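You operate a simulated robot arm through the tools that you are given. There is no shell and no other tool.

You are at the controls of a simulated robot arm. One attempt, no reset.

JOB
Grease the top of the steel block with the red brush.
Fine: the brush on this bench, grease from the grease tin; put the brush back and the lid on. Set down upright: red brush. A coat counts when it lies all over at full strength: go over it till it gets no stronger.

Only the result counts: the job must be done as asked and must still hold three seconds after the hand-in. Knocking over, shifting, dropping, spilling or breaking anything else fails it. Lids that push on must go on centred and level and be pressed home; caps that screw on are set level and turned clockwise until they are tight.

ROBOT AND FRAMES
A 6-joint arm with a two-finger gripper, fixed in place. Base frame: the origin is on the floor under the middle of its stand, x ahead of it, y to its left, z up; the work surface is at about z = 0.86. Lengths are in m, angles in rad, forces in N, time in s.
It reaches about 1.298 m from its shoulder. Its first joint turns from -2.601 to 2.601 rad. Payload 1.57 kg.
The tool frame sits at the grasp point between the pads (the TCP): z along the fingers, y along the line on which they close. The tips reach 0.021 m beyond it. The gripper opens to 0.07 m; its body begins 0.05 m behind the TCP.
Orientation is that of the tool frame in the base frame, as a unit quaternion [x, y, z, w]. With the fingers straight down and closing along the base's y, the tool's x points along the base's -x, its y along +y and its z along -z.

CONTROLS
- The arm moves only by the tool apply_moves. Its argument "plan" is a list of rows, each a list of 3 entries, a list of its own where there are three numbers: the closure, from 0 (fully open) to 1 (shut), then the shift along the tool's x, y, z in units of 150 mm (1.0 is 150 mm), then the turn, a rotation vector about the tool's x, y, z in units of 90 degrees (1.0 is 90 degrees). In form: [[grip, [dx, dy, dz], [rx, ry, rz]], ...]. A call has 1 to 20 rows; each row is the pose to reach, as a shift and turn from the pose commanded when the call began, along the tool's axes at that moment. A call with a number of a shift or a turn outside -1 to 1 is refused whole. Rows are played at 5 a second. More than 0.05 m and 0.15 rad between two rows, or a gripper value outside its range, and nothing of the call is played. A pose out of reach is approached as far as the arm can. The call stops where the force on the tool passes 40 N (or 10 N more than at its start, if that is more) or the arm is blocked; 0.2 s more then pass. Each finger travels about 0.1037 m/s and halts on what it meets, pressing with about 30 N; the grip force reading is that of the motor and also rises with nothing between the fingers. The clock runs only during rows and for 0.2 s after the last one: add rows that repeat a pose to give the fingers time. It gives the time, the measured TCP pose, the force on the tool (base axes), the opening and the grip force at its end, in the units of the frame above (readings bear some noise), with the torque about the TCP (base axes, N m) and any sound that the robot's microphone picked up.
- Cameras (640 x 400 px; columns grow to the right, rows downward): "scene" is fixed at [0.2229, 0.4998, 1.4686]; the picture's right is [-0.51, -0.86, 0.00], its down [0.49, -0.29, -0.82] and it looks along [0.70, -0.42, 0.57] (base axes); focal length 214 px, centre (320, 200). "wrist" rides on the gripper at [0.079, 0.004, -0.081] in the tool frame; the picture's right is [-0.05, 1.00, 0.00], its down [-0.67, -0.04, -0.74] and it looks along [-0.74, -0.04, 0.67] (tool axes); focal length 256 px, centre (320, 200). There is no depth. A picture from a camera that has moved, and an enlarged one, comes with that camera's place and axes in the base frame and with its lens.
- capture(camera): a new picture of that camera. The clock stands still meanwhile.
- slide_trunk(by): slides the trunk up (or, below 0, down) by that many m; the arm rides with it, the base frame stays. It gives what a move gives, with no picture.
- close_up(camera, box): a new picture of the part [left, top, right, bottom] of that camera's present view, enlarged. The clock stands still meanwhile.
- finish_job(): hands the job in; it is judged then, once.

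Nothing tells you positions but the pictures and the camera data. Unless the task says otherwise, let go and move clear before handing in.

The tools are called after "Request:" by a JSON object that holds its "api" and its "payload". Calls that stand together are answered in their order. apply_moves: Moves the arm, as the interface text tells. Its arguments: {"type":"object","properties":{"plan":{"type":"array"}},"required":["plan"]} The other tools are called the same way: slide_trunk (by) moves the trunk up or down; capture (camera) takes a picture; close_up (camera, box) takes an enlarged picture of a part of a camera's view; finish_job () hands the job in.

At the start:

```text
time: 0.0
tcp_pos: [0.6996, 0.3004, 1.177]
tcp_rot: [0.0, 1.0, 0.001, 0.0]
force: [0.0, 0.3, -0.6]
torque: [0.03, 0.0, 0.0]
gripper_width: 0.0697
grasp_force: 0.1
trunk travel left (down, up): [-0.859, 0.111]
```

scene: 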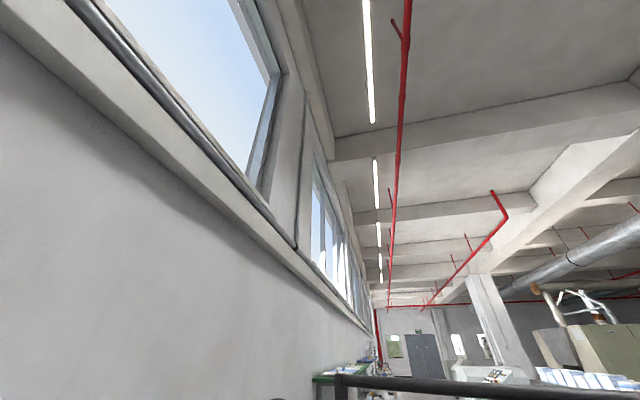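
wrist: 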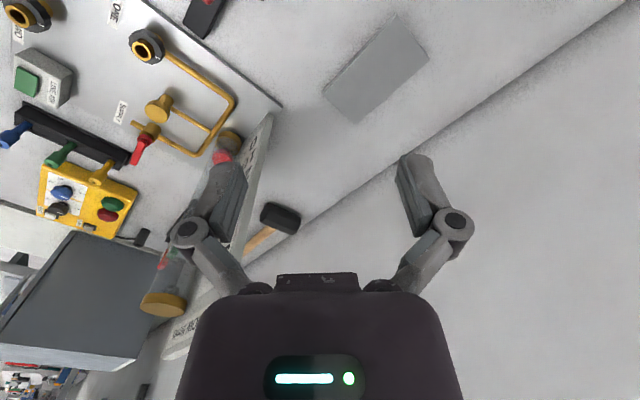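

I see a bench with a panel, a mallet, a gray plate and a tube, but no brush or tin yet. The scene camera looks at the ceiling, so I'll inspect through the wrist camera first.

Request:
{"api": "close_up", "payload": {"camera": "wrist", "box": [0, 0, 320, 200]}}

Request:
{"api": "close_up", "payload": {"camera": "wrist", "box": [0, 200, 320, 400]}}

Request:
{"api": "close_up", "payload": {"camera": "scene", "box": [300, 300, 640, 400]}}

```text
2.00 times, centred on (160, 100) of wrist
camera zoom: at [0.6204, 0.3041, 1.2579], right [0.05, 1.0, 0.0], down [0.67, -0.04, 0.75], along [0.74, -0.04, -0.67], focal length 512 px, centre (640, 400)
```

zoom: 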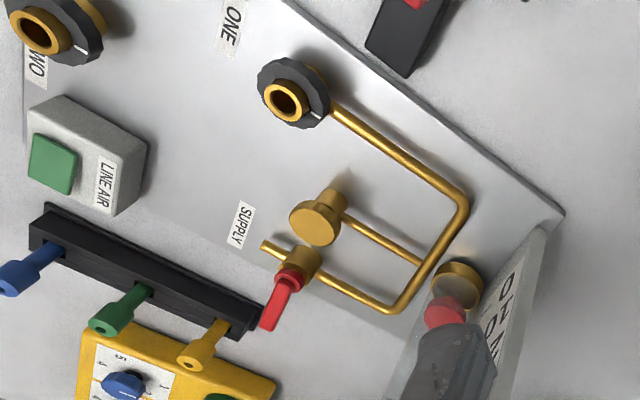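

```text
2.00 times, centred on (160, 300) of wrist
camera zoom: at [0.6204, 0.3041, 1.2579], right [0.05, 1.0, 0.0], down [0.67, -0.04, 0.75], along [0.74, -0.04, -0.67], focal length 512 px, centre (640, 0)
```

zoom: 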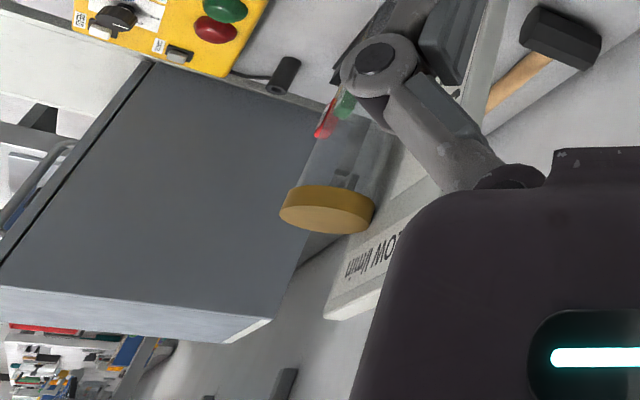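

```text
1.88 times, centred on (470, 350) of scene
camera zoom: at [0.2229, 0.4998, 1.4686], right [-0.51, -0.86, 0.0], down [0.49, -0.29, -0.82], along [0.7, -0.42, 0.57], focal length 404 px, centre (38, -82)
```

zoom: 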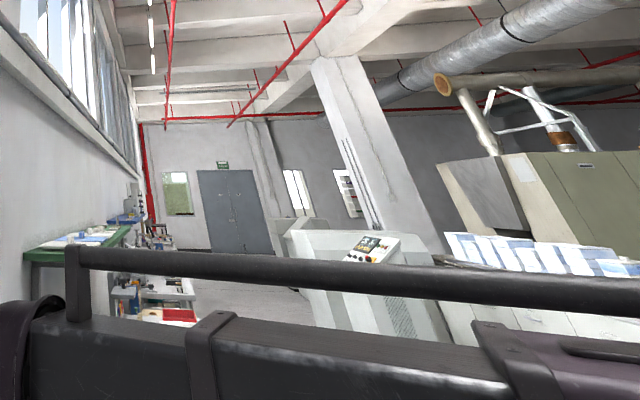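

The brush and tin aren't visible from here, so I'll move back toward the base in free air to look at the nearer part of the bench.

Request:
{"api": "apply_moves", "payload": {"plan": [[0, [0.3, 0, 0], [0, 0, 0]], [0, [0.6, 0, 0], [0, 0, 0]], [0, [0.9, 0, 0], [0, 0, 0]], [0, [1.0, 0, 0], [0, 0, 0]]]}}

Request:
{"api": "capture", "payload": {"camera": "wrist"}}

```text
time: 1.0
tcp_pos: [0.5481, 0.3004, 1.1772]
tcp_rot: [0.0, 1.0, 0.0, 0.0]
force: [-0.1, 1.0, 0.6]
torque: [-0.01, 0.01, -0.06]
gripper_width: 0.0702
grasp_force: 0.0
trunk travel left (down, up): [-0.859, 0.111]
```

```text
taken
camera wrist: at [0.4706, 0.3047, 1.2578], right [0.05, 1.0, 0.0], down [0.67, -0.04, 0.75], along [0.74, -0.04, -0.67], focal length 256 px, centre (320, 200)
```

wrist: 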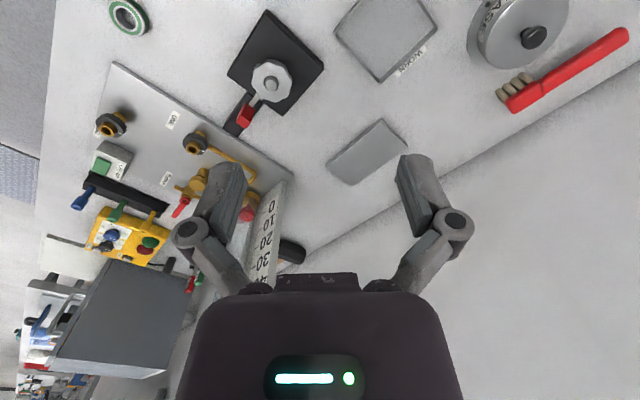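

Now a red brush, a round tin with a knobbed lid and two gray blocks (one labelled) are in view. I'll enlarge these.

Request:
{"api": "close_up", "payload": {"camera": "wrist", "box": [440, 0, 640, 125]}}

Request:
{"api": "close_up", "payload": {"camera": "wrist", "box": [300, 0, 460, 100]}}

Request:
{"api": "close_up", "payload": {"camera": "wrist", "box": [280, 90, 440, 190]}}

Request:
{"api": "close_up", "payload": {"camera": "wrist", "box": [80, 0, 340, 162]}}

```text
3.20 times, centred on (540, 62) of wrist
camera zoom: at [0.4706, 0.3047, 1.2578], right [0.05, 1.0, 0.0], down [0.67, -0.04, 0.75], along [0.74, -0.04, -0.67], focal length 819 px, centre (-384, 640)
```

zoom: 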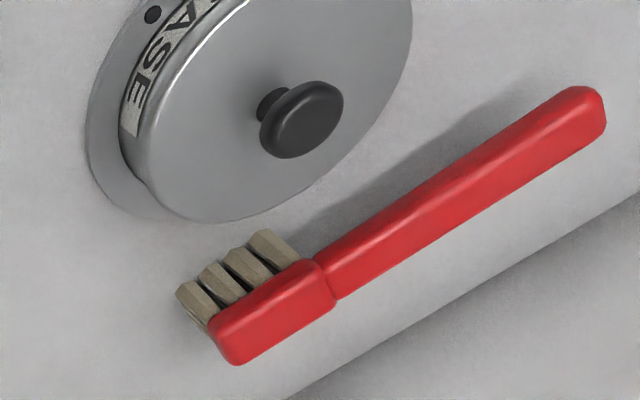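

```text
4.00 times, centred on (380, 50) of wrist
camera zoom: at [0.4706, 0.3047, 1.2578], right [0.05, 1.0, 0.0], down [0.67, -0.04, 0.75], along [0.74, -0.04, -0.67], focal length 1024 px, centre (80, 800)
```

zoom: 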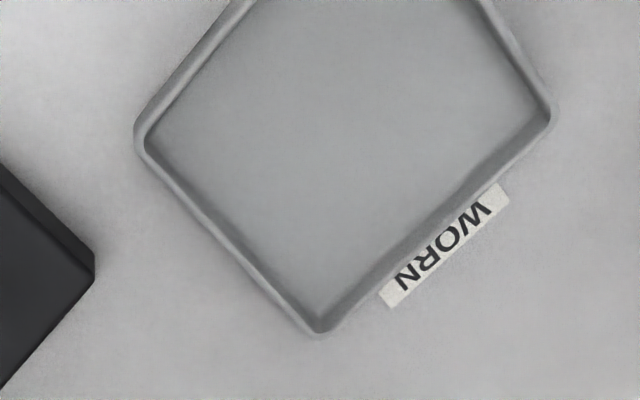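

```text
4.00 times, centred on (360, 140) of wrist
camera zoom: at [0.4706, 0.3047, 1.2578], right [0.05, 1.0, 0.0], down [0.67, -0.04, 0.75], along [0.74, -0.04, -0.67], focal length 1024 px, centre (160, 440)
```

zoom: 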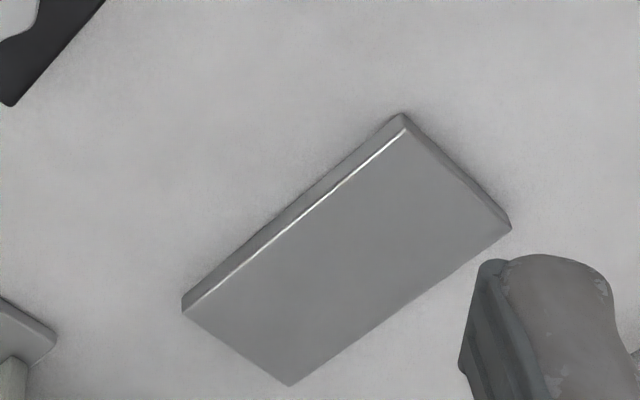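

```text
2.46 times, centred on (210, 81) of wrist
camera zoom: at [0.4706, 0.3047, 1.2578], right [0.05, 1.0, 0.0], down [0.67, -0.04, 0.75], along [0.74, -0.04, -0.67], focal length 630 px, centre (591, 493)
```

zoom: 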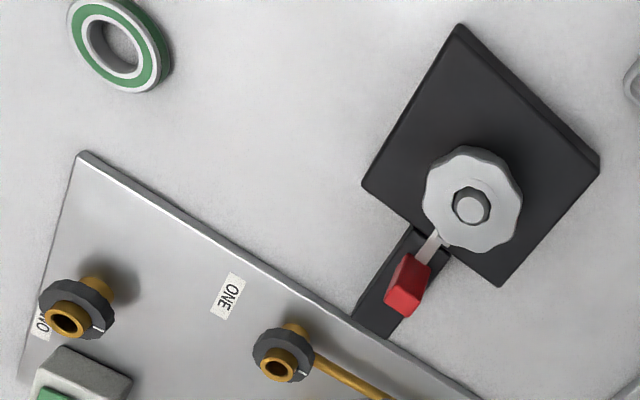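

The steel block is the flat bar near the wall, the WORN tray is beside it, and the grease tin and red brush are at about (0.57,0.54) and (0.63,0.64). I'll move for a better view of the tin and brush.

Request:
{"api": "apply_moves", "payload": {"plan": [[0, [0.2, 0.2, 0], [0, 0, 0]], [0, [0.4, 0.4, 0], [0, 0, 0]], [0, [0.6, 0.6, 0], [0, 0, 0]], [0, [0.8, 0.8, 0], [0, 0, 0]], [0, [0.9, 1.0, 0], [0, 0, 0]], [0, [0.9, 1.0, 0], [0, 0, 0]]]}}

Request:
{"api": "apply_moves", "payload": {"plan": [[0, [0, 0.3, 0], [0, 0, 0]], [0, [0, 0.6, 0], [0, 0, 0]], [0, [0, 0.6, 0], [0, 0, 0]]]}}

Request:
{"api": "capture", "payload": {"camera": "wrist"}}

```text
time: 2.4
tcp_pos: [0.4133, 0.4496, 1.1777]
tcp_rot: [0.0, 1.0, 0.0, 0.001]
force: [-0.4, 0.7, 0.3]
torque: [0.03, 0.0, -0.04]
gripper_width: 0.07
grasp_force: 0.0
trunk travel left (down, up): [-0.859, 0.111]
```

```text
time: 3.2
tcp_pos: [0.4113, 0.5405, 1.1774]
tcp_rot: [0.0, 1.0, 0.0, 0.001]
force: [-0.1, 0.3, 0.2]
torque: [0.0, 0.0, -0.01]
gripper_width: 0.0701
grasp_force: 0.1
trunk travel left (down, up): [-0.859, 0.111]
```

```text
taken
camera wrist: at [0.3345, 0.5432, 1.2581], right [0.05, 1.0, 0.0], down [0.67, -0.04, 0.75], along [0.74, -0.04, -0.67], focal length 256 px, centre (320, 200)
```

wrist: 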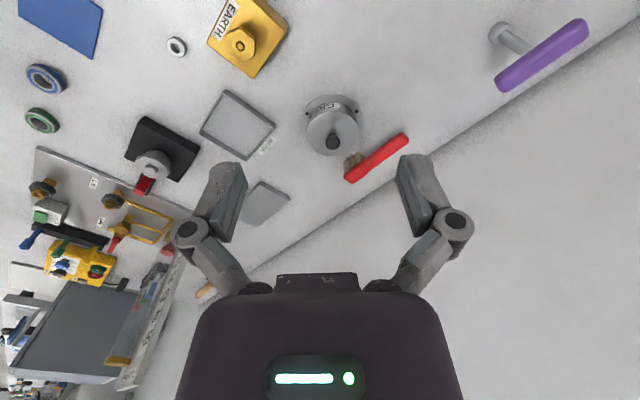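

Request:
{"api": "close_up", "payload": {"camera": "wrist", "box": [280, 80, 440, 180]}}

Request:
{"api": "close_up", "payload": {"camera": "wrist", "box": [440, 0, 640, 125]}}

Request:
{"api": "close_up", "payload": {"camera": "wrist", "box": [180, 80, 340, 180]}}

Request:
{"api": "close_up", "payload": {"camera": "wrist", "box": [200, 170, 300, 232]}}

```text
4.00 times, centred on (360, 130) of wrist
camera zoom: at [0.3345, 0.5432, 1.2581], right [0.05, 1.0, 0.0], down [0.67, -0.04, 0.75], along [0.74, -0.04, -0.67], focal length 1024 px, centre (160, 480)
```

zoom: 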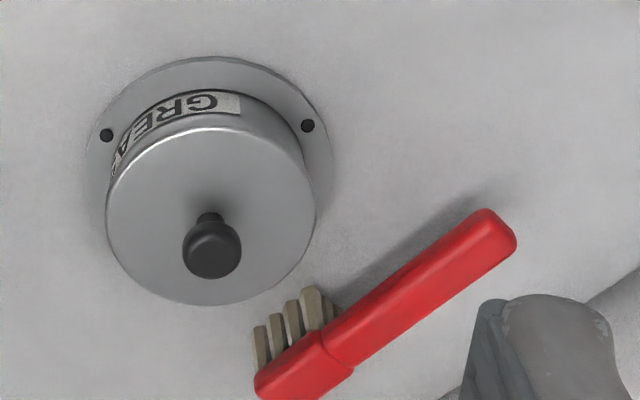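

```text
3.20 times, centred on (540, 62) of wrist
camera zoom: at [0.3345, 0.5432, 1.2581], right [0.05, 1.0, 0.0], down [0.67, -0.04, 0.75], along [0.74, -0.04, -0.67], focal length 819 px, centre (-384, 640)
```

zoom: 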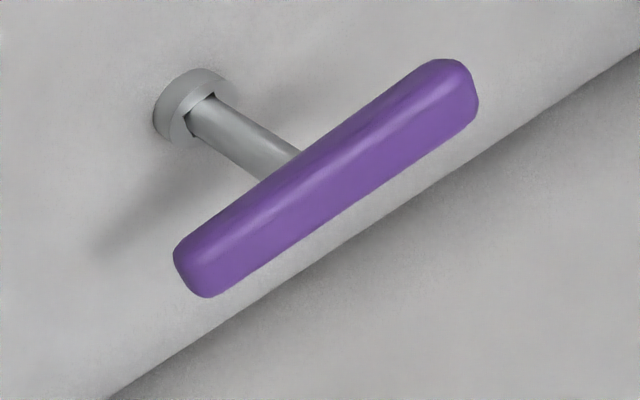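

```text
4.00 times, centred on (260, 130) of wrist
camera zoom: at [0.3345, 0.5432, 1.2581], right [0.05, 1.0, 0.0], down [0.67, -0.04, 0.75], along [0.74, -0.04, -0.67], focal length 1024 px, centre (560, 480)
```

zoom: 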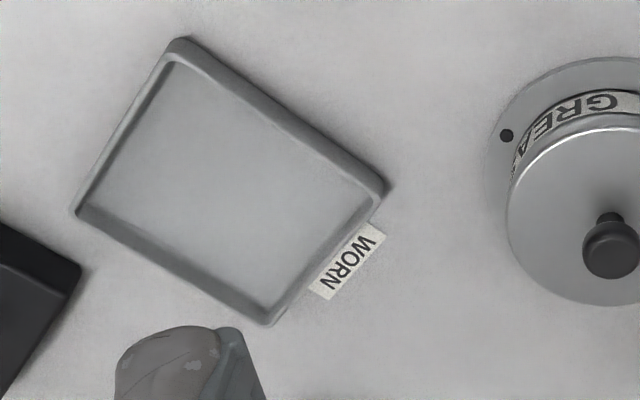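

```text
6.40 times, centred on (250, 201) of wrist
camera zoom: at [0.3345, 0.5432, 1.2581], right [0.05, 1.0, 0.0], down [0.67, -0.04, 0.75], along [0.74, -0.04, -0.67], focal length 1638 px, centre (768, 194)
```

zoom: 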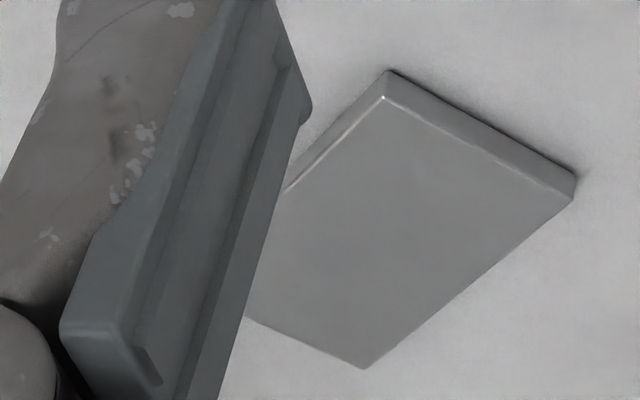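

The tin is screwed to the bench with its knobbed lid at about (0.578, 0.551), and the brush stands on its bristles parallel to the wall. I'll lower for a flatter, closer look at both.

Request:
{"api": "apply_moves", "payload": {"plan": [[0, [0, 0.1, 0.3], [0, 0, 0]], [0, [0, 0.2, 0.6], [0, 0, 0]], [0, [0, 0.3, 0.9], [0, 0, 0]], [0, [0, 0.3, 1.0], [0, 0, 0]], [0, [0, 0.3, 1.0], [0, 0, 0]]]}}

Request:
{"api": "capture", "payload": {"camera": "wrist"}}

Request:
{"api": "close_up", "payload": {"camera": "wrist", "box": [220, 80, 380, 180]}}

Request:
{"api": "close_up", "payload": {"camera": "wrist", "box": [300, 130, 460, 230]}}

```text
time: 4.4
tcp_pos: [0.4157, 0.5818, 1.1783]
tcp_rot: [0.0, 1.0, 0.0, 0.001]
force: [-0.5, 0.4, -0.5]
torque: [-0.01, 0.0, 0.01]
gripper_width: 0.07
grasp_force: 0.0
out of reach, approached as far as the arm can: row 1, 2, 3, 4, 5
trunk travel left (down, up): [-0.859, 0.111]
```

```text
taken
camera wrist: at [0.3374, 0.5862, 1.2578], right [0.05, 1.0, 0.0], down [0.67, -0.04, 0.75], along [0.74, -0.04, -0.67], focal length 256 px, centre (320, 200)
```

wrist: 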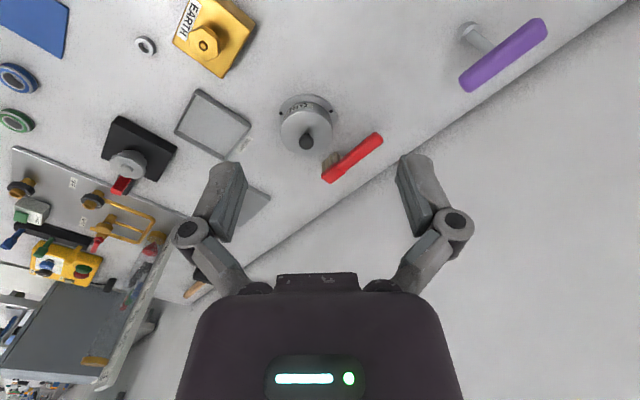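

```text
4.00 times, centred on (300, 130) of wrist
camera zoom: at [0.3374, 0.5862, 1.2578], right [0.05, 1.0, 0.0], down [0.67, -0.04, 0.75], along [0.74, -0.04, -0.67], focal length 1024 px, centre (400, 480)
```

zoom: 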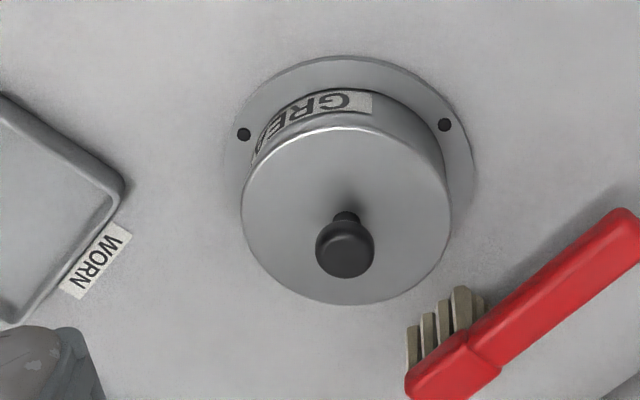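

```text
4.00 times, centred on (380, 180) of wrist
camera zoom: at [0.3374, 0.5862, 1.2578], right [0.05, 1.0, 0.0], down [0.67, -0.04, 0.75], along [0.74, -0.04, -0.67], focal length 1024 px, centre (80, 280)
```

zoom: 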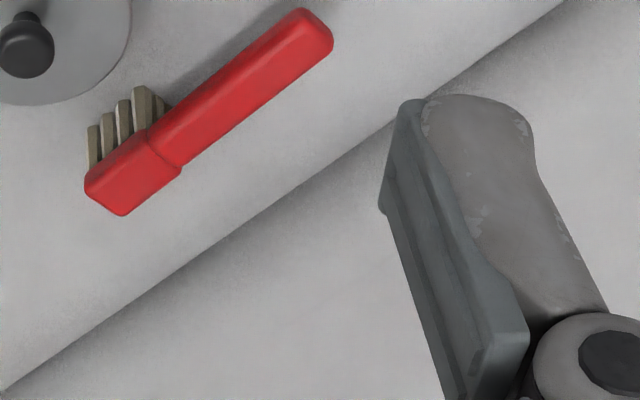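

The arm can't go lower from here, so I'll use the trunk for height: lower it slightly and check the response.

Request:
{"api": "slide_trunk", "payload": {"by": -0.1}}

Request:
{"api": "capture", "payload": {"camera": "wrist"}}

Request:
{"api": "capture", "payload": {"camera": "scene"}}

```text
time: 5.7
tcp_pos: [0.4155, 0.5822, 1.0776]
tcp_rot: [-0.001, 1.0, 0.001, 0.002]
force: [0.3, 1.3, 0.1]
torque: [0.0, 0.03, 0.02]
gripper_width: 0.0703
grasp_force: 0.0
trunk travel left (down, up): [-0.759, 0.211]
```

```text
taken
camera wrist: at [0.3374, 0.5858, 1.158], right [0.05, 1.0, 0.0], down [0.67, -0.04, 0.75], along [0.74, -0.04, -0.67], focal length 256 px, centre (320, 200)
```

wrist: 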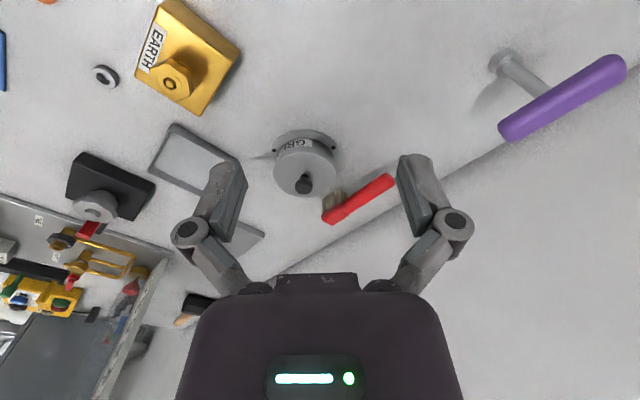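

```text
taken
```

scene: 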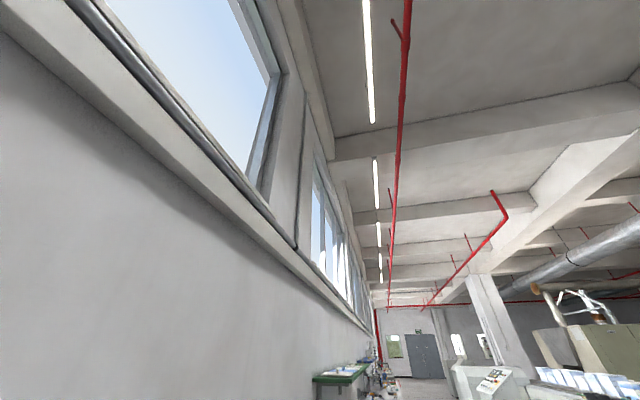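

The trunk works. I'll look closely at the brush and tin from this lower viewpoint.

Request:
{"api": "close_up", "payload": {"camera": "wrist", "box": [260, 110, 420, 210]}}

Request:
{"api": "close_up", "payload": {"camera": "wrist", "box": [310, 160, 406, 220]}}

Request:
{"api": "apply_moves", "payload": {"plan": [[0, [0, 0, 0], [0, 0, 0]]]}}

```text
4.00 times, centred on (340, 160) of wrist
camera zoom: at [0.3374, 0.5858, 1.158], right [0.05, 1.0, 0.0], down [0.67, -0.04, 0.75], along [0.74, -0.04, -0.67], focal length 1024 px, centre (240, 360)
```

zoom: 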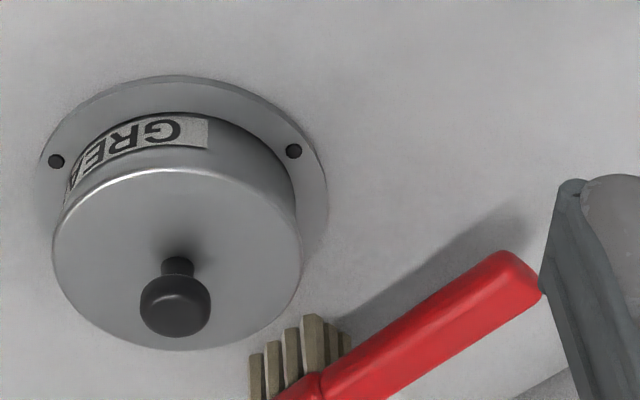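

```text
6.67 times, centred on (358, 190) of wrist
camera zoom: at [0.3374, 0.5858, 1.158], right [0.05, 1.0, 0.0], down [0.67, -0.04, 0.75], along [0.74, -0.04, -0.67], focal length 1707 px, centre (67, 267)
```

zoom: 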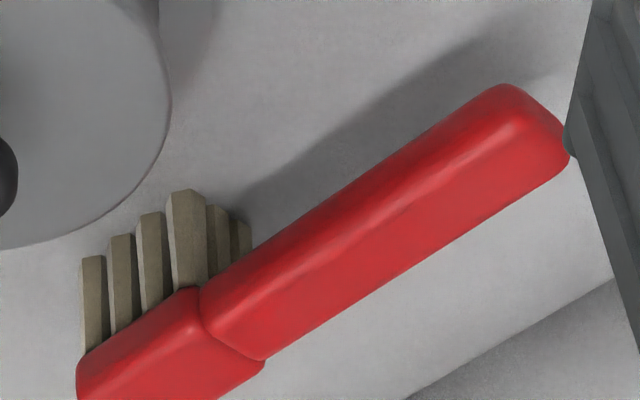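

```text
time: 6.1
tcp_pos: [0.4143, 0.5826, 1.0761]
tcp_rot: [0.0, 1.0, 0.0, 0.001]
force: [-0.4, 0.3, -0.1]
torque: [-0.02, -0.03, 0.0]
gripper_width: 0.0701
grasp_force: 0.1
trunk travel left (down, up): [-0.759, 0.211]
```

The brush stands on its bristles with the handle clear of the bench. Next I'll look at the steel block from a similar lower height.

Request:
{"api": "apply_moves", "payload": {"plan": [[0, [-0.2, -0.2, 0], [0, 0, 0]], [0, [-0.4, -0.4, 0], [0, 0, 0]], [0, [-0.6, -0.6, 0], [0, 0, 0]], [0, [-0.7, -0.8, 0], [0, 0, 0]], [0, [-0.7, -1.0, 0], [0, 0, 0]], [0, [-0.7, -1.0, 0], [0, 0, 0]]]}}

Request:
{"api": "apply_moves", "payload": {"plan": [[0, [0, -0.25, 0], [0, 0, 0]], [0, [0, -0.45, 0], [0, 0, 0]], [0, [0, -0.45, 0], [0, 0, 0]]]}}

Request:
{"api": "capture", "payload": {"camera": "wrist"}}

Request:
{"api": "close_up", "payload": {"camera": "wrist", "box": [240, 120, 400, 220]}}

```text
time: 7.5
tcp_pos: [0.521, 0.432, 1.0773]
tcp_rot: [-0.001, 1.0, 0.0, 0.001]
force: [-0.3, -1.2, 0.2]
torque: [-0.03, -0.02, -0.02]
gripper_width: 0.0697
grasp_force: 0.1
trunk travel left (down, up): [-0.759, 0.211]
```

```text
time: 8.3
tcp_pos: [0.5216, 0.3666, 1.0777]
tcp_rot: [0.0, 1.0, 0.0, 0.001]
force: [-0.4, -1.0, -0.3]
torque: [0.02, -0.01, 0.0]
gripper_width: 0.0699
grasp_force: 0.2
trunk travel left (down, up): [-0.759, 0.211]
```

```text
taken
camera wrist: at [0.4429, 0.369, 1.1579], right [0.05, 1.0, 0.0], down [0.67, -0.04, 0.75], along [0.74, -0.04, -0.67], focal length 256 px, centre (320, 200)
```

wrist: 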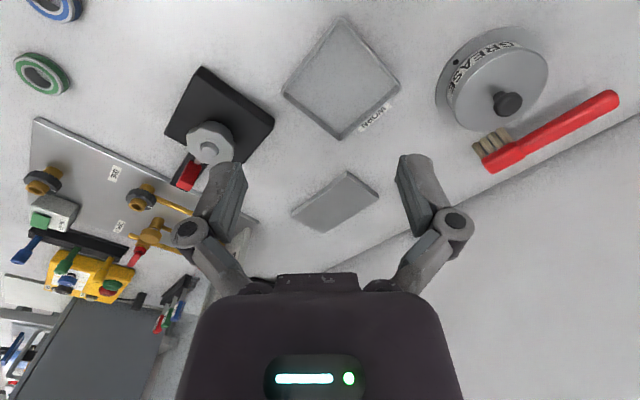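

```text
4.00 times, centred on (320, 170) of wrist
camera zoom: at [0.4429, 0.369, 1.1579], right [0.05, 1.0, 0.0], down [0.67, -0.04, 0.75], along [0.74, -0.04, -0.67], focal length 1024 px, centre (320, 320)
```

zoom: 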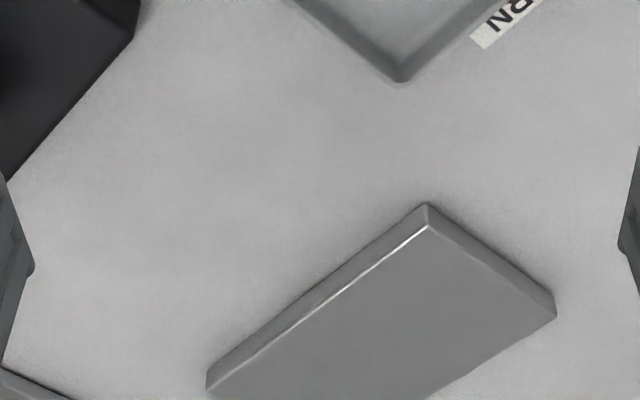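

I'll enlarge the whole block to measure its corners.

Request:
{"api": "close_up", "payload": {"camera": "wrist", "box": [280, 160, 392, 230]}}

Request:
{"api": "close_up", "payload": {"camera": "wrist", "box": [425, 10, 633, 140]}}

```text
5.71 times, centred on (336, 195) of wrist
camera zoom: at [0.4429, 0.369, 1.1579], right [0.05, 1.0, 0.0], down [0.67, -0.04, 0.75], along [0.74, -0.04, -0.67], focal length 1463 px, centre (229, 229)
```

zoom: 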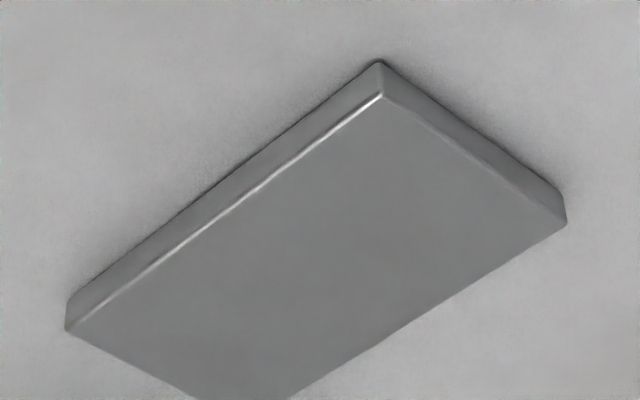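

```text
3.08 times, centred on (529, 75) of wrist
camera zoom: at [0.4429, 0.369, 1.1579], right [0.05, 1.0, 0.0], down [0.67, -0.04, 0.75], along [0.74, -0.04, -0.67], focal length 788 px, centre (-323, 585)
```

zoom: 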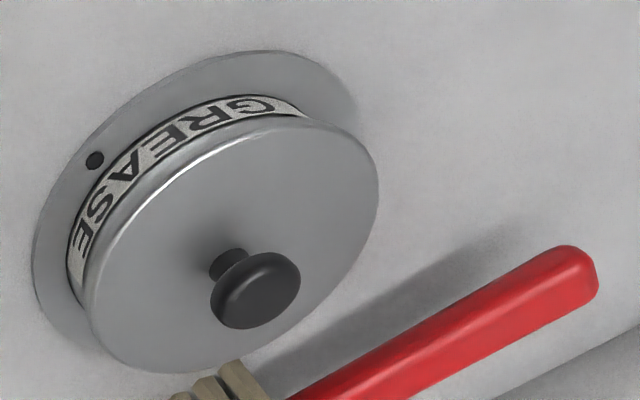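

I measure the block top at about 0.135 × 0.076 m, z≈0.874, centred near (0.782, 0.374) and parallel to the wall. I'll now turn the gripper about 44° so it closes perpendicular to the wall.

Request:
{"api": "apply_moves", "payload": {"plan": [[0, [0, 0, 0], [0, 0, 0.085]], [0, [0, 0, 0], [0, 0, 0.17]], [0, [0, 0, 0], [0, 0, 0.255]], [0, [0, 0, 0], [0, 0, 0.34]], [0, [0, 0, 0], [0, 0, 0.425]], [0, [0, 0, 0], [0, 0, 0.491]], [0, [0, 0, 0], [0, 0, 0.491]]]}}

Request:
{"api": "capture", "payload": {"camera": "wrist"}}

```text
time: 9.9
tcp_pos: [0.5202, 0.3642, 1.0776]
tcp_rot: [0.378, 0.926, 0.001, -0.001]
force: [0.0, -0.9, 0.4]
torque: [0.03, -0.01, 0.0]
gripper_width: 0.0699
grasp_force: 0.0
trunk travel left (down, up): [-0.759, 0.211]
```

```text
taken
camera wrist: at [0.4682, 0.4225, 1.158], right [0.73, 0.68, 0.0], down [0.45, -0.49, 0.75], along [0.51, -0.55, -0.67], focal length 256 px, centre (320, 200)
```

wrist: 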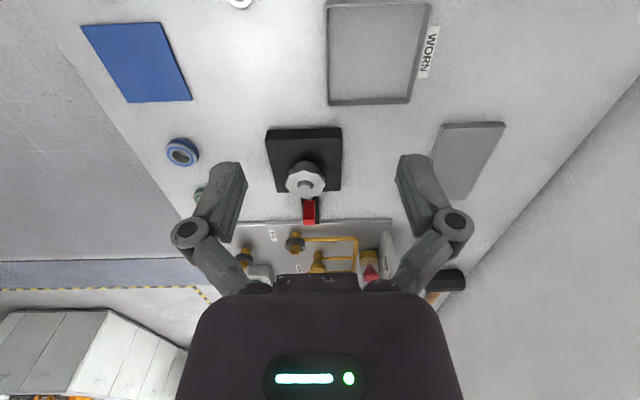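

The yaw is right. Now I'll move above the tin knob at about (0.579, 0.551), staying high.

Request:
{"api": "apply_moves", "payload": {"plan": [[0, [0.13, 0.22, 0], [0, 0, 0]], [0, [0.26, 0.44, 0], [0, 0, 0]], [0, [0.39, 0.66, 0], [0, 0, 0]], [0, [0.5, 0.85, 0], [0, 0, 0]], [0, [0.589, 1.0, 0], [0, 0, 0]], [0, [0.589, 1.0, 0], [0, 0, 0]]]}}

Request:
{"api": "capture", "payload": {"camera": "wrist"}}

```text
time: 11.3
tcp_pos: [0.5619, 0.5329, 1.0782]
tcp_rot: [0.376, 0.927, 0.001, 0.001]
force: [0.1, -0.2, 0.0]
torque: [-0.01, 0.02, -0.01]
gripper_width: 0.0699
grasp_force: 0.1
trunk travel left (down, up): [-0.759, 0.211]
```

```text
taken
camera wrist: at [0.5093, 0.5903, 1.1581], right [0.73, 0.68, 0.0], down [0.45, -0.49, 0.75], along [0.51, -0.55, -0.67], focal length 256 px, centre (320, 200)
```

wrist: 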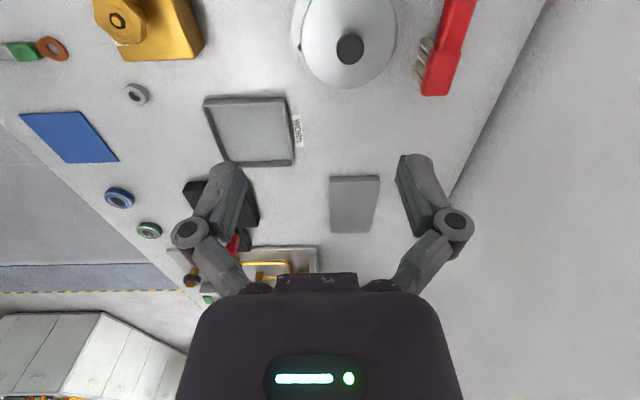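

The knob is slightly to tool +y of the point under the TCP; I'll shift 25 mm that way and check alignment.

Request:
{"api": "apply_moves", "payload": {"plan": [[0, [0, 0.08, 0], [0, 0, 0]], [0, [0.01, 0.165, 0], [0, 0, 0]], [0, [0.01, 0.165, 0], [0, 0, 0]]]}}

Request:
{"api": "close_up", "payload": {"camera": "wrist", "box": [240, 0, 400, 100]}}

Request:
{"api": "close_up", "payload": {"camera": "wrist", "box": [360, 0, 520, 100]}}

```text
time: 12.1
tcp_pos: [0.5786, 0.5529, 1.0768]
tcp_rot: [0.377, 0.926, 0.0, 0.0]
force: [-0.4, 0.5, 0.3]
torque: [-0.04, 0.01, 0.01]
gripper_width: 0.0701
grasp_force: 0.0
trunk travel left (down, up): [-0.759, 0.211]
```

```text
4.00 times, centred on (320, 50) of wrist
camera zoom: at [0.5262, 0.6102, 1.158], right [0.73, 0.68, 0.0], down [0.45, -0.49, 0.75], along [0.51, -0.55, -0.67], focal length 1024 px, centre (320, 800)
```

zoom: 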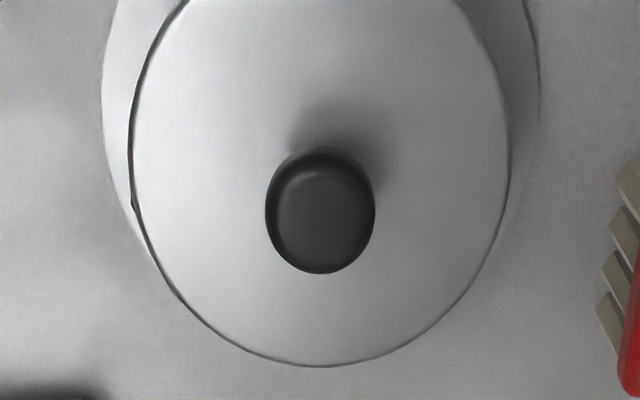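

```text
4.00 times, centred on (440, 50) of wrist
camera zoom: at [0.5262, 0.6102, 1.158], right [0.73, 0.68, 0.0], down [0.45, -0.49, 0.75], along [0.51, -0.55, -0.67], focal length 1024 px, centre (-160, 800)
```

zoom: 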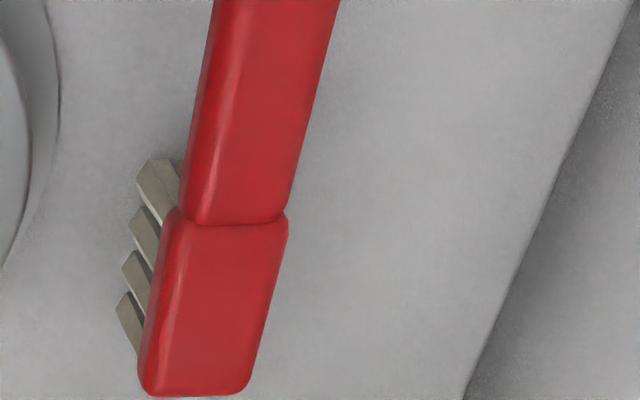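

The knob is centred under the TCP. I'll narrow the fingers a bit and descend in stages.

Request:
{"api": "apply_moves", "payload": {"plan": [[0.3, [0, 0, 0.25], [0, 0, 0]], [0.3, [0, 0, 0.5], [0, 0, 0]], [0.3, [0, 0, 0.7], [0, 0, 0]], [0.3, [0, 0, 0.85], [0, 0, 0]], [0.3, [0, 0, 0.85], [0, 0, 0]]]}}

Request:
{"api": "capture", "payload": {"camera": "wrist"}}

```text
time: 13.3
tcp_pos: [0.5786, 0.5526, 1.0767]
tcp_rot: [0.376, 0.927, 0.0, 0.001]
force: [-0.7, 0.2, 0.3]
torque: [-0.04, -0.05, 0.03]
gripper_width: 0.0489
grasp_force: 0.1
out of reach, approached as far as the arm can: row 1, 2, 3, 4, 5
trunk travel left (down, up): [-0.759, 0.211]
```

```text
taken
camera wrist: at [0.5262, 0.6102, 1.1579], right [0.73, 0.68, 0.0], down [0.45, -0.49, 0.75], along [0.51, -0.55, -0.67], focal length 256 px, centre (320, 200)
```

wrist: 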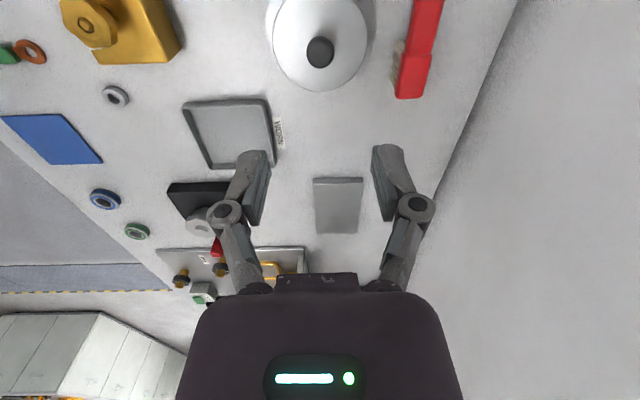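

The arm is at its lower limit relative to the trunk, so I'll raise the arm and lower the trunk to give it downward range.

Request:
{"api": "apply_moves", "payload": {"plan": [[0.3, [0, 0, -0.3], [0, 0, 0]], [0.3, [0, 0, -0.6], [0, 0, 0]], [0.3, [0, 0, -0.9], [0, 0, 0]], [0.3, [0, 0, -1.0], [0, 0, 0]], [0.3, [0, 0, -1.0], [0, 0, 0]]]}}

Request:
{"api": "slide_trunk", "payload": {"by": -0.2}}

Request:
{"api": "capture", "payload": {"camera": "scene"}}

```text
time: 14.5
tcp_pos: [0.5783, 0.5512, 1.0768]
tcp_rot: [0.376, 0.927, 0.0, 0.001]
force: [0.3, 0.1, -0.5]
torque: [0.0, -0.03, 0.03]
gripper_width: 0.0489
grasp_force: 0.0
out of reach, approached as far as the arm can: row 1, 2, 3, 4, 5
trunk travel left (down, up): [-0.759, 0.211]
```

```text
time: 16.2
tcp_pos: [0.5785, 0.5518, 0.9094]
tcp_rot: [0.377, 0.926, 0.004, 0.002]
force: [2.5, 3.0, 48.3]
torque: [0.16, -0.11, 0.0]
gripper_width: 0.0581
grasp_force: 29.6
trunk travel left (down, up): [-0.587, 0.383]
stopped: the force on the tool passed its limit at 45 N (the readings are from after the stop); the commanded pose is now the measured one
```

```text
taken
```

scene: 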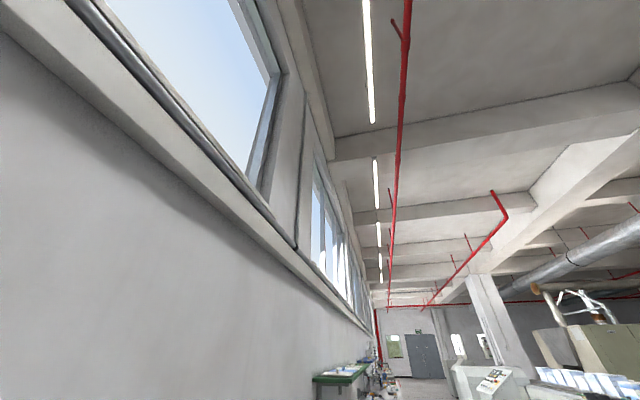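

The arm didn't rise as I'd assumed, so the trunk slide brought the fingertips onto the lid. I'll ease up about 10 mm, and check each call before the next from now on.

Request:
{"api": "slide_trunk", "payload": {"by": 0.012}}

Request:
{"api": "capture", "payload": {"camera": "wrist"}}

```text
time: 16.8
tcp_pos: [0.5797, 0.5542, 0.9176]
tcp_rot: [0.377, 0.926, 0.001, 0.002]
force: [0.0, -0.4, -1.3]
torque: [-0.04, -0.01, 0.01]
gripper_width: 0.0489
grasp_force: 0.0
trunk travel left (down, up): [-0.599, 0.371]
```

```text
taken
camera wrist: at [0.527, 0.6111, 0.9978], right [0.73, 0.68, 0.0], down [0.45, -0.49, 0.75], along [0.51, -0.55, -0.67], focal length 256 px, centre (320, 200)
```

wrist: 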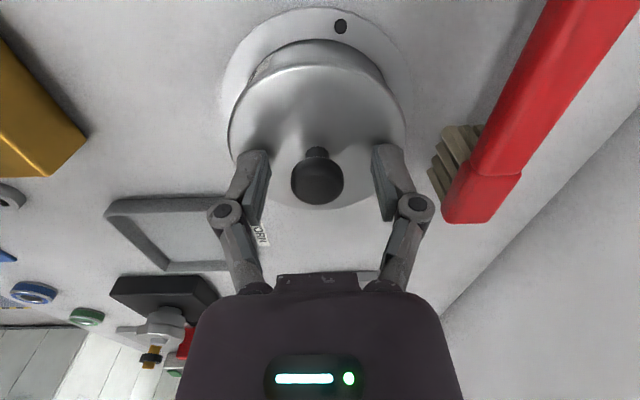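

The knob sits neatly between the fingers at TCP z≈0.918 and the lid looks undisturbed. I'll close on the knob.

Request:
{"api": "apply_moves", "payload": {"plan": [[0.6, [0, 0, 0], [0, 0, 0]], [0.8, [0, 0, 0], [0, 0, 0]], [0.8, [0, 0, 0], [0, 0, 0]], [0.8, [0, 0, 0], [0, 0, 0]]]}}

Request:
{"api": "capture", "payload": {"camera": "wrist"}}

```text
time: 17.8
tcp_pos: [0.5798, 0.554, 0.9186]
tcp_rot: [0.376, 0.926, 0.002, 0.002]
force: [0.3, -0.8, -0.3]
torque: [-0.01, 0.03, -0.02]
gripper_width: 0.0224
grasp_force: 29.8
trunk travel left (down, up): [-0.599, 0.371]
heard: snap
```

```text
taken
camera wrist: at [0.5273, 0.6112, 0.9984], right [0.73, 0.68, 0.01], down [0.45, -0.49, 0.75], along [0.51, -0.54, -0.67], focal length 256 px, centre (320, 200)
```

wrist: 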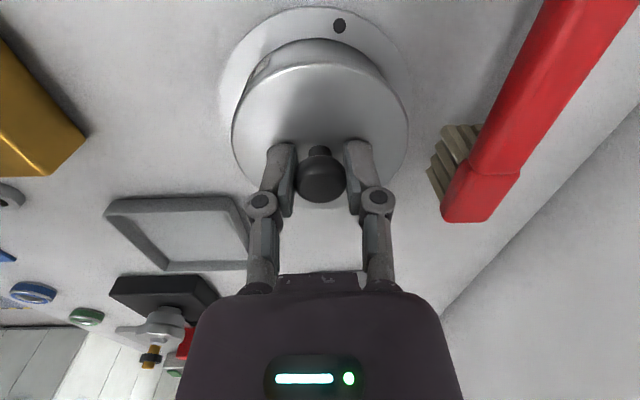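

The fingers hold the knob (22.4 mm) and a snap was heard, probably the lid's fit releasing. I'll lift a little with the trunk.

Request:
{"api": "slide_trunk", "payload": {"by": 0.03}}

Request:
{"api": "capture", "payload": {"camera": "wrist"}}

```text
time: 18.6
tcp_pos: [0.5794, 0.5534, 0.9474]
tcp_rot: [0.375, 0.927, 0.002, 0.002]
force: [0.0, -0.4, -0.6]
torque: [-0.02, 0.01, 0.01]
gripper_width: 0.0225
grasp_force: 30.1
trunk travel left (down, up): [-0.629, 0.341]
```

```text
taken
camera wrist: at [0.5271, 0.611, 1.0283], right [0.73, 0.68, 0.0], down [0.45, -0.49, 0.75], along [0.51, -0.55, -0.67], focal length 256 px, centre (320, 200)
```

wrist: 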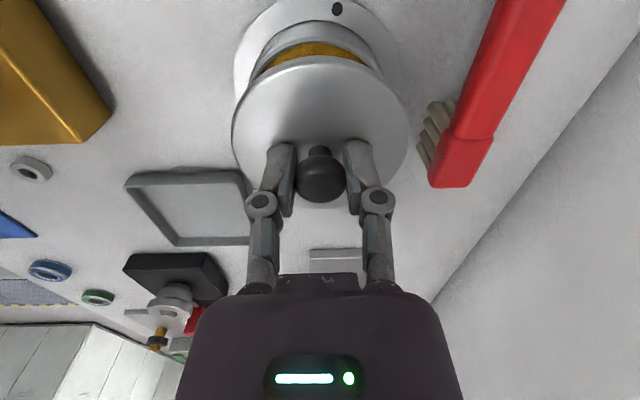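

The lid is off and golden grease shows inside the tin. I'll raise a bit more and check before carrying the lid aside.

Request:
{"api": "slide_trunk", "payload": {"by": 0.05}}

Request:
{"api": "capture", "payload": {"camera": "wrist"}}

```text
time: 19.5
tcp_pos: [0.5799, 0.5528, 0.9985]
tcp_rot: [0.376, 0.927, 0.002, 0.001]
force: [0.3, -0.6, -0.8]
torque: [0.02, 0.01, 0.0]
gripper_width: 0.0226
grasp_force: 29.5
trunk travel left (down, up): [-0.679, 0.291]
```

```text
taken
camera wrist: at [0.5271, 0.6111, 1.0783], right [0.73, 0.68, 0.0], down [0.45, -0.49, 0.75], along [0.51, -0.55, -0.67], focal length 256 px, centre (320, 200)
```

wrist: 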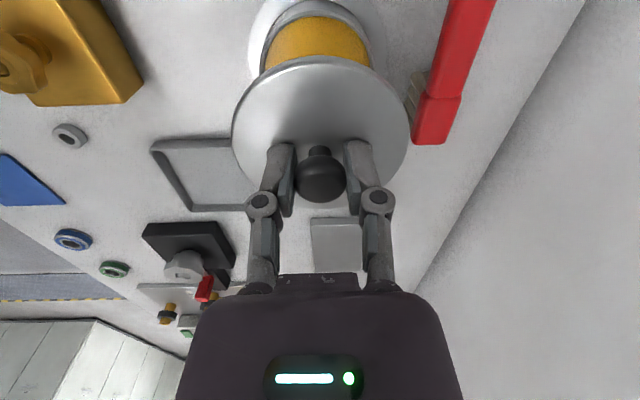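

Lid held well. Now I'll carry it to the clear patch of bench about 14 cm from the tin.

Request:
{"api": "apply_moves", "payload": {"plan": [[0.8, [0.21, -0.11, 0], [0, 0, 0]], [0.8, [0.42, -0.22, 0], [0, 0, 0]], [0.8, [0.63, -0.33, 0], [0, 0, 0]], [0.8, [0.833, -0.433, 0], [0, 0, 0]], [0.8, [0.833, -0.433, 0], [0, 0, 0]], [0.8, [0.833, -0.433, 0], [0, 0, 0]]]}}

Request:
{"api": "capture", "payload": {"camera": "wrist"}}

```text
time: 20.9
tcp_pos: [0.4408, 0.5941, 0.9983]
tcp_rot: [0.377, 0.926, 0.002, 0.001]
force: [-0.5, 0.2, -1.1]
torque: [0.0, -0.03, -0.01]
gripper_width: 0.0226
grasp_force: 29.6
trunk travel left (down, up): [-0.679, 0.291]
```

```text
taken
camera wrist: at [0.3893, 0.6521, 1.0784], right [0.73, 0.68, 0.0], down [0.45, -0.49, 0.75], along [0.51, -0.55, -0.67], focal length 256 px, centre (320, 200)
```

wrist: 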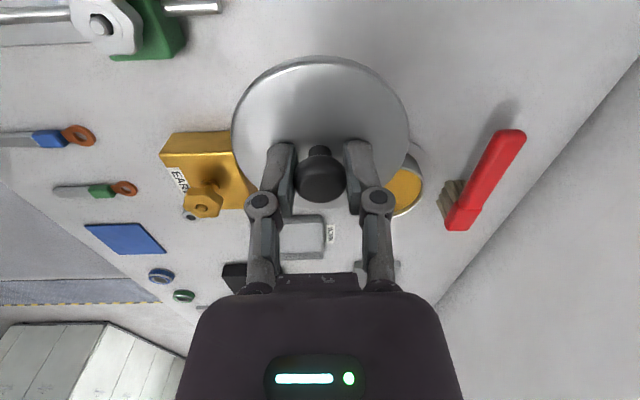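

The spot below is clear. I'll lower the trunk in stages until the lid touches the bench.

Request:
{"api": "slide_trunk", "payload": {"by": -0.088}}

Request:
{"api": "capture", "payload": {"camera": "wrist"}}

```text
time: 22.1
tcp_pos: [0.4411, 0.5932, 0.9094]
tcp_rot: [0.376, 0.927, 0.003, 0.001]
force: [-0.1, -0.3, -1.3]
torque: [-0.02, 0.01, 0.0]
gripper_width: 0.0227
grasp_force: 29.8
trunk travel left (down, up): [-0.591, 0.379]
```

```text
taken
camera wrist: at [0.3894, 0.652, 0.9905], right [0.73, 0.68, 0.0], down [0.45, -0.49, 0.75], along [0.51, -0.54, -0.67], focal length 256 px, centre (320, 200)
```

wrist: 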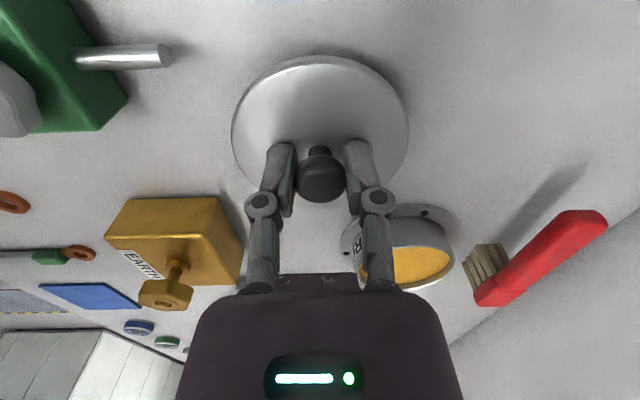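

Clear of everything; the lid's shadow shows it close to the bench. I'll lower in small steps watching the force.

Request:
{"api": "slide_trunk", "payload": {"by": -0.01}}

```text
time: 22.7
tcp_pos: [0.4431, 0.5949, 0.8986]
tcp_rot: [0.377, 0.926, 0.003, 0.001]
force: [0.0, 0.6, -0.1]
torque: [0.0, 0.0, 0.0]
gripper_width: 0.0224
grasp_force: 29.8
trunk travel left (down, up): [-0.581, 0.389]
```

Request:
{"api": "slide_trunk", "payload": {"by": -0.004}}

Request:
{"api": "capture", "payload": {"camera": "wrist"}}

```text
time: 23.2
tcp_pos: [0.4424, 0.5944, 0.8957]
tcp_rot: [0.376, 0.927, 0.002, 0.001]
force: [0.6, -0.3, 0.2]
torque: [0.0, 0.03, -0.01]
gripper_width: 0.023
grasp_force: 30.3
trunk travel left (down, up): [-0.577, 0.393]
```

```text
taken
camera wrist: at [0.3894, 0.652, 0.9764], right [0.73, 0.68, 0.0], down [0.45, -0.49, 0.75], along [0.51, -0.54, -0.67], focal length 256 px, centre (320, 200)
```

wrist: 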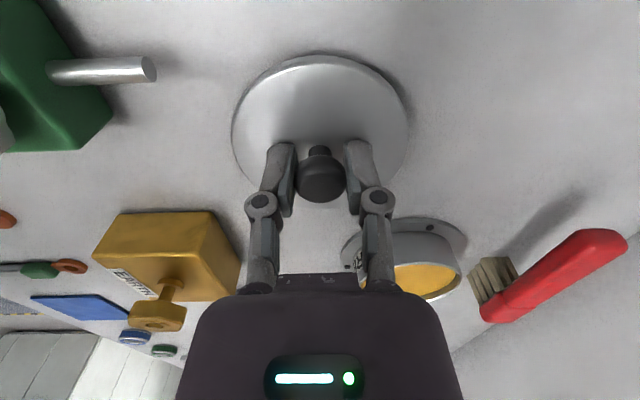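

Request:
{"api": "slide_trunk", "payload": {"by": -0.003}}

```text
time: 23.7
tcp_pos: [0.4421, 0.5939, 0.8927]
tcp_rot: [0.376, 0.926, 0.003, 0.001]
force: [0.1, 0.1, -0.4]
torque: [0.0, 0.02, 0.0]
gripper_width: 0.0224
grasp_force: 29.5
trunk travel left (down, up): [-0.574, 0.396]
```

Request:
{"api": "slide_trunk", "payload": {"by": -0.003}}

Request:
{"api": "close_up", "payload": {"camera": "wrist", "box": [210, 40, 430, 178]}}

```text
time: 24.3
tcp_pos: [0.4415, 0.594, 0.8901]
tcp_rot: [0.376, 0.926, 0.002, 0.002]
force: [-0.2, 0.2, -0.2]
torque: [0.03, -0.02, 0.01]
gripper_width: 0.0228
grasp_force: 30.1
trunk travel left (down, up): [-0.571, 0.399]
```

```text
2.90 times, centred on (320, 109) of wrist
camera zoom: at [0.3894, 0.652, 0.9704], right [0.73, 0.68, 0.0], down [0.45, -0.49, 0.75], along [0.51, -0.54, -0.67], focal length 742 px, centre (320, 464)
```

zoom: 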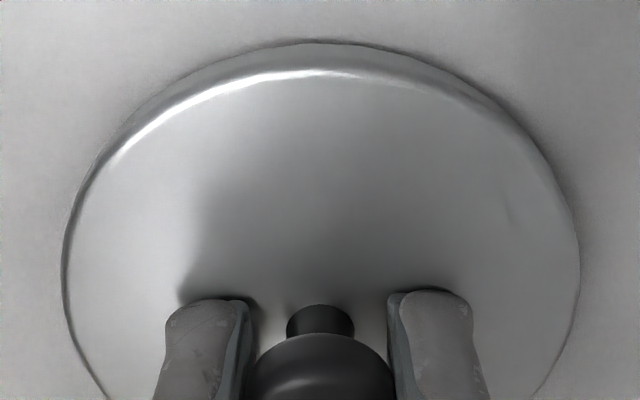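

Request:
{"api": "slide_trunk", "payload": {"by": -0.002}}

```text
time: 24.8
tcp_pos: [0.4417, 0.5948, 0.8882]
tcp_rot: [0.377, 0.926, 0.002, 0.002]
force: [1.1, 0.2, -0.2]
torque: [0.01, -0.03, 0.01]
gripper_width: 0.0227
grasp_force: 30.1
trunk travel left (down, up): [-0.569, 0.401]
```

Request:
{"api": "slide_trunk", "payload": {"by": -0.002}}

Request:
{"api": "close_up", "payload": {"camera": "wrist", "box": [210, 40, 430, 178]}}

```text
time: 25.3
tcp_pos: [0.4434, 0.5941, 0.8875]
tcp_rot: [0.376, 0.927, 0.003, 0.002]
force: [3.9, 4.6, 21.1]
torque: [0.04, -0.08, 0.01]
gripper_width: 0.0225
grasp_force: 29.7
trunk travel left (down, up): [-0.567, 0.403]
```

```text
2.90 times, centred on (320, 109) of wrist
camera zoom: at [0.3891, 0.6517, 0.9676], right [0.73, 0.68, 0.01], down [0.45, -0.49, 0.75], along [0.51, -0.54, -0.67], focal length 742 px, centre (320, 464)
```

zoom: 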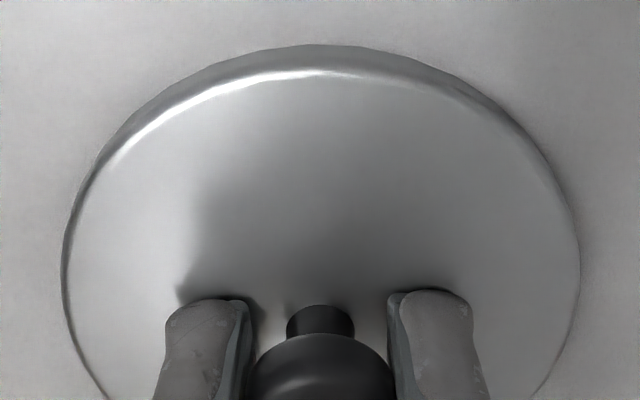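

The lid is on the bench (21 N). I'll ease off a hair, then open the fingers partially.

Request:
{"api": "slide_trunk", "payload": {"by": 0.0015}}

Request:
{"api": "apply_moves", "payload": {"plan": [[0.6, [0, 0, 0], [0, 0, 0]], [0.4, [0, 0, 0], [0, 0, 0]], [0.3, [0, 0, 0], [0, 0, 0]], [0.3, [0, 0, 0], [0, 0, 0]]]}}

Request:
{"api": "capture", "payload": {"camera": "wrist"}}

```text
time: 25.8
tcp_pos: [0.442, 0.5942, 0.8879]
tcp_rot: [0.376, 0.927, 0.001, 0.002]
force: [-0.8, 0.4, 0.7]
torque: [0.03, 0.04, -0.01]
gripper_width: 0.0224
grasp_force: 29.9
trunk travel left (down, up): [-0.569, 0.401]
```

```text
time: 26.8
tcp_pos: [0.443, 0.5948, 0.8879]
tcp_rot: [0.376, 0.927, 0.002, 0.002]
force: [0.2, 0.4, 0.2]
torque: [0.0, 0.02, 0.02]
gripper_width: 0.0488
grasp_force: 0.1
trunk travel left (down, up): [-0.569, 0.401]
```

```text
taken
camera wrist: at [0.3894, 0.652, 0.9679], right [0.73, 0.68, 0.0], down [0.45, -0.49, 0.75], along [0.51, -0.55, -0.67], focal length 256 px, centre (320, 200)
```

wrist: 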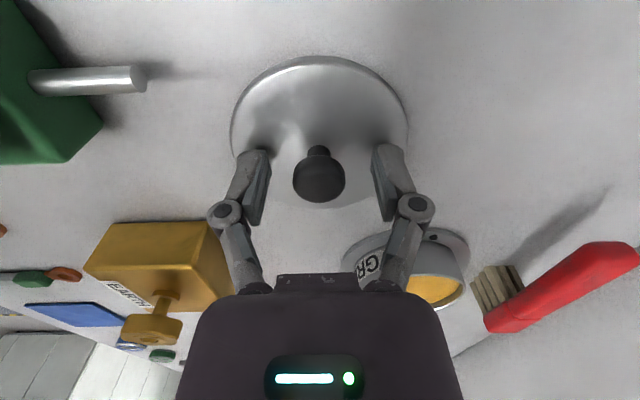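

The lid rests flat and released. I'll raise up well clear with the trunk.

Request:
{"api": "slide_trunk", "payload": {"by": 0.14}}

Request:
{"api": "capture", "payload": {"camera": "wrist"}}

Request:
{"api": "close_up", "payload": {"camera": "wrist", "box": [330, 80, 530, 205]}}

```text
time: 28.5
tcp_pos: [0.4424, 0.5929, 1.0276]
tcp_rot: [0.376, 0.927, 0.002, 0.002]
force: [0.2, -0.2, -0.9]
torque: [-0.02, -0.03, 0.02]
gripper_width: 0.0491
grasp_force: 0.0
trunk travel left (down, up): [-0.709, 0.261]
```

```text
taken
camera wrist: at [0.3894, 0.6521, 1.1078], right [0.73, 0.68, 0.0], down [0.45, -0.49, 0.75], along [0.51, -0.55, -0.67], focal length 256 px, centre (320, 200)
```

wrist: 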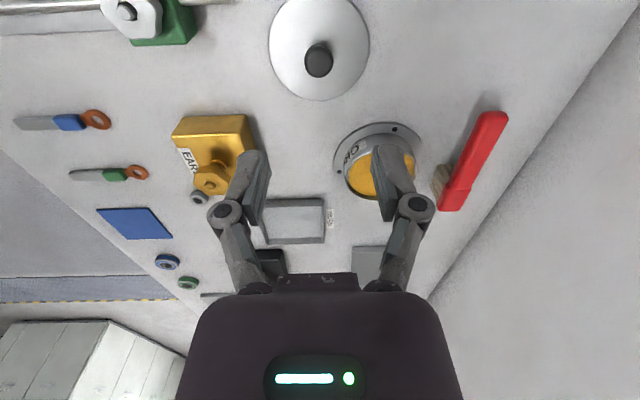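

```text
3.20 times, centred on (430, 142) of wrist
camera zoom: at [0.3894, 0.6521, 1.1078], right [0.73, 0.68, 0.0], down [0.45, -0.49, 0.75], along [0.51, -0.55, -0.67], focal length 819 px, centre (-32, 384)
```

zoom: 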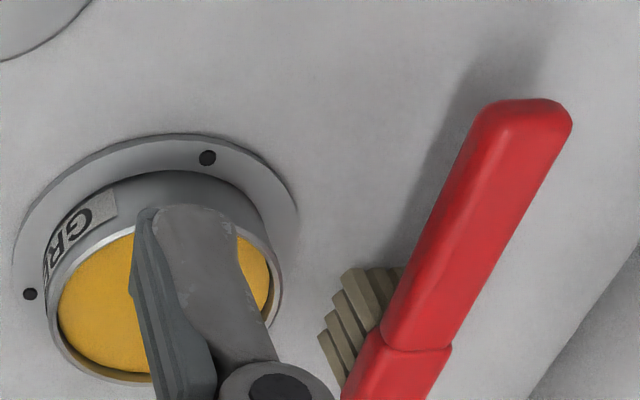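

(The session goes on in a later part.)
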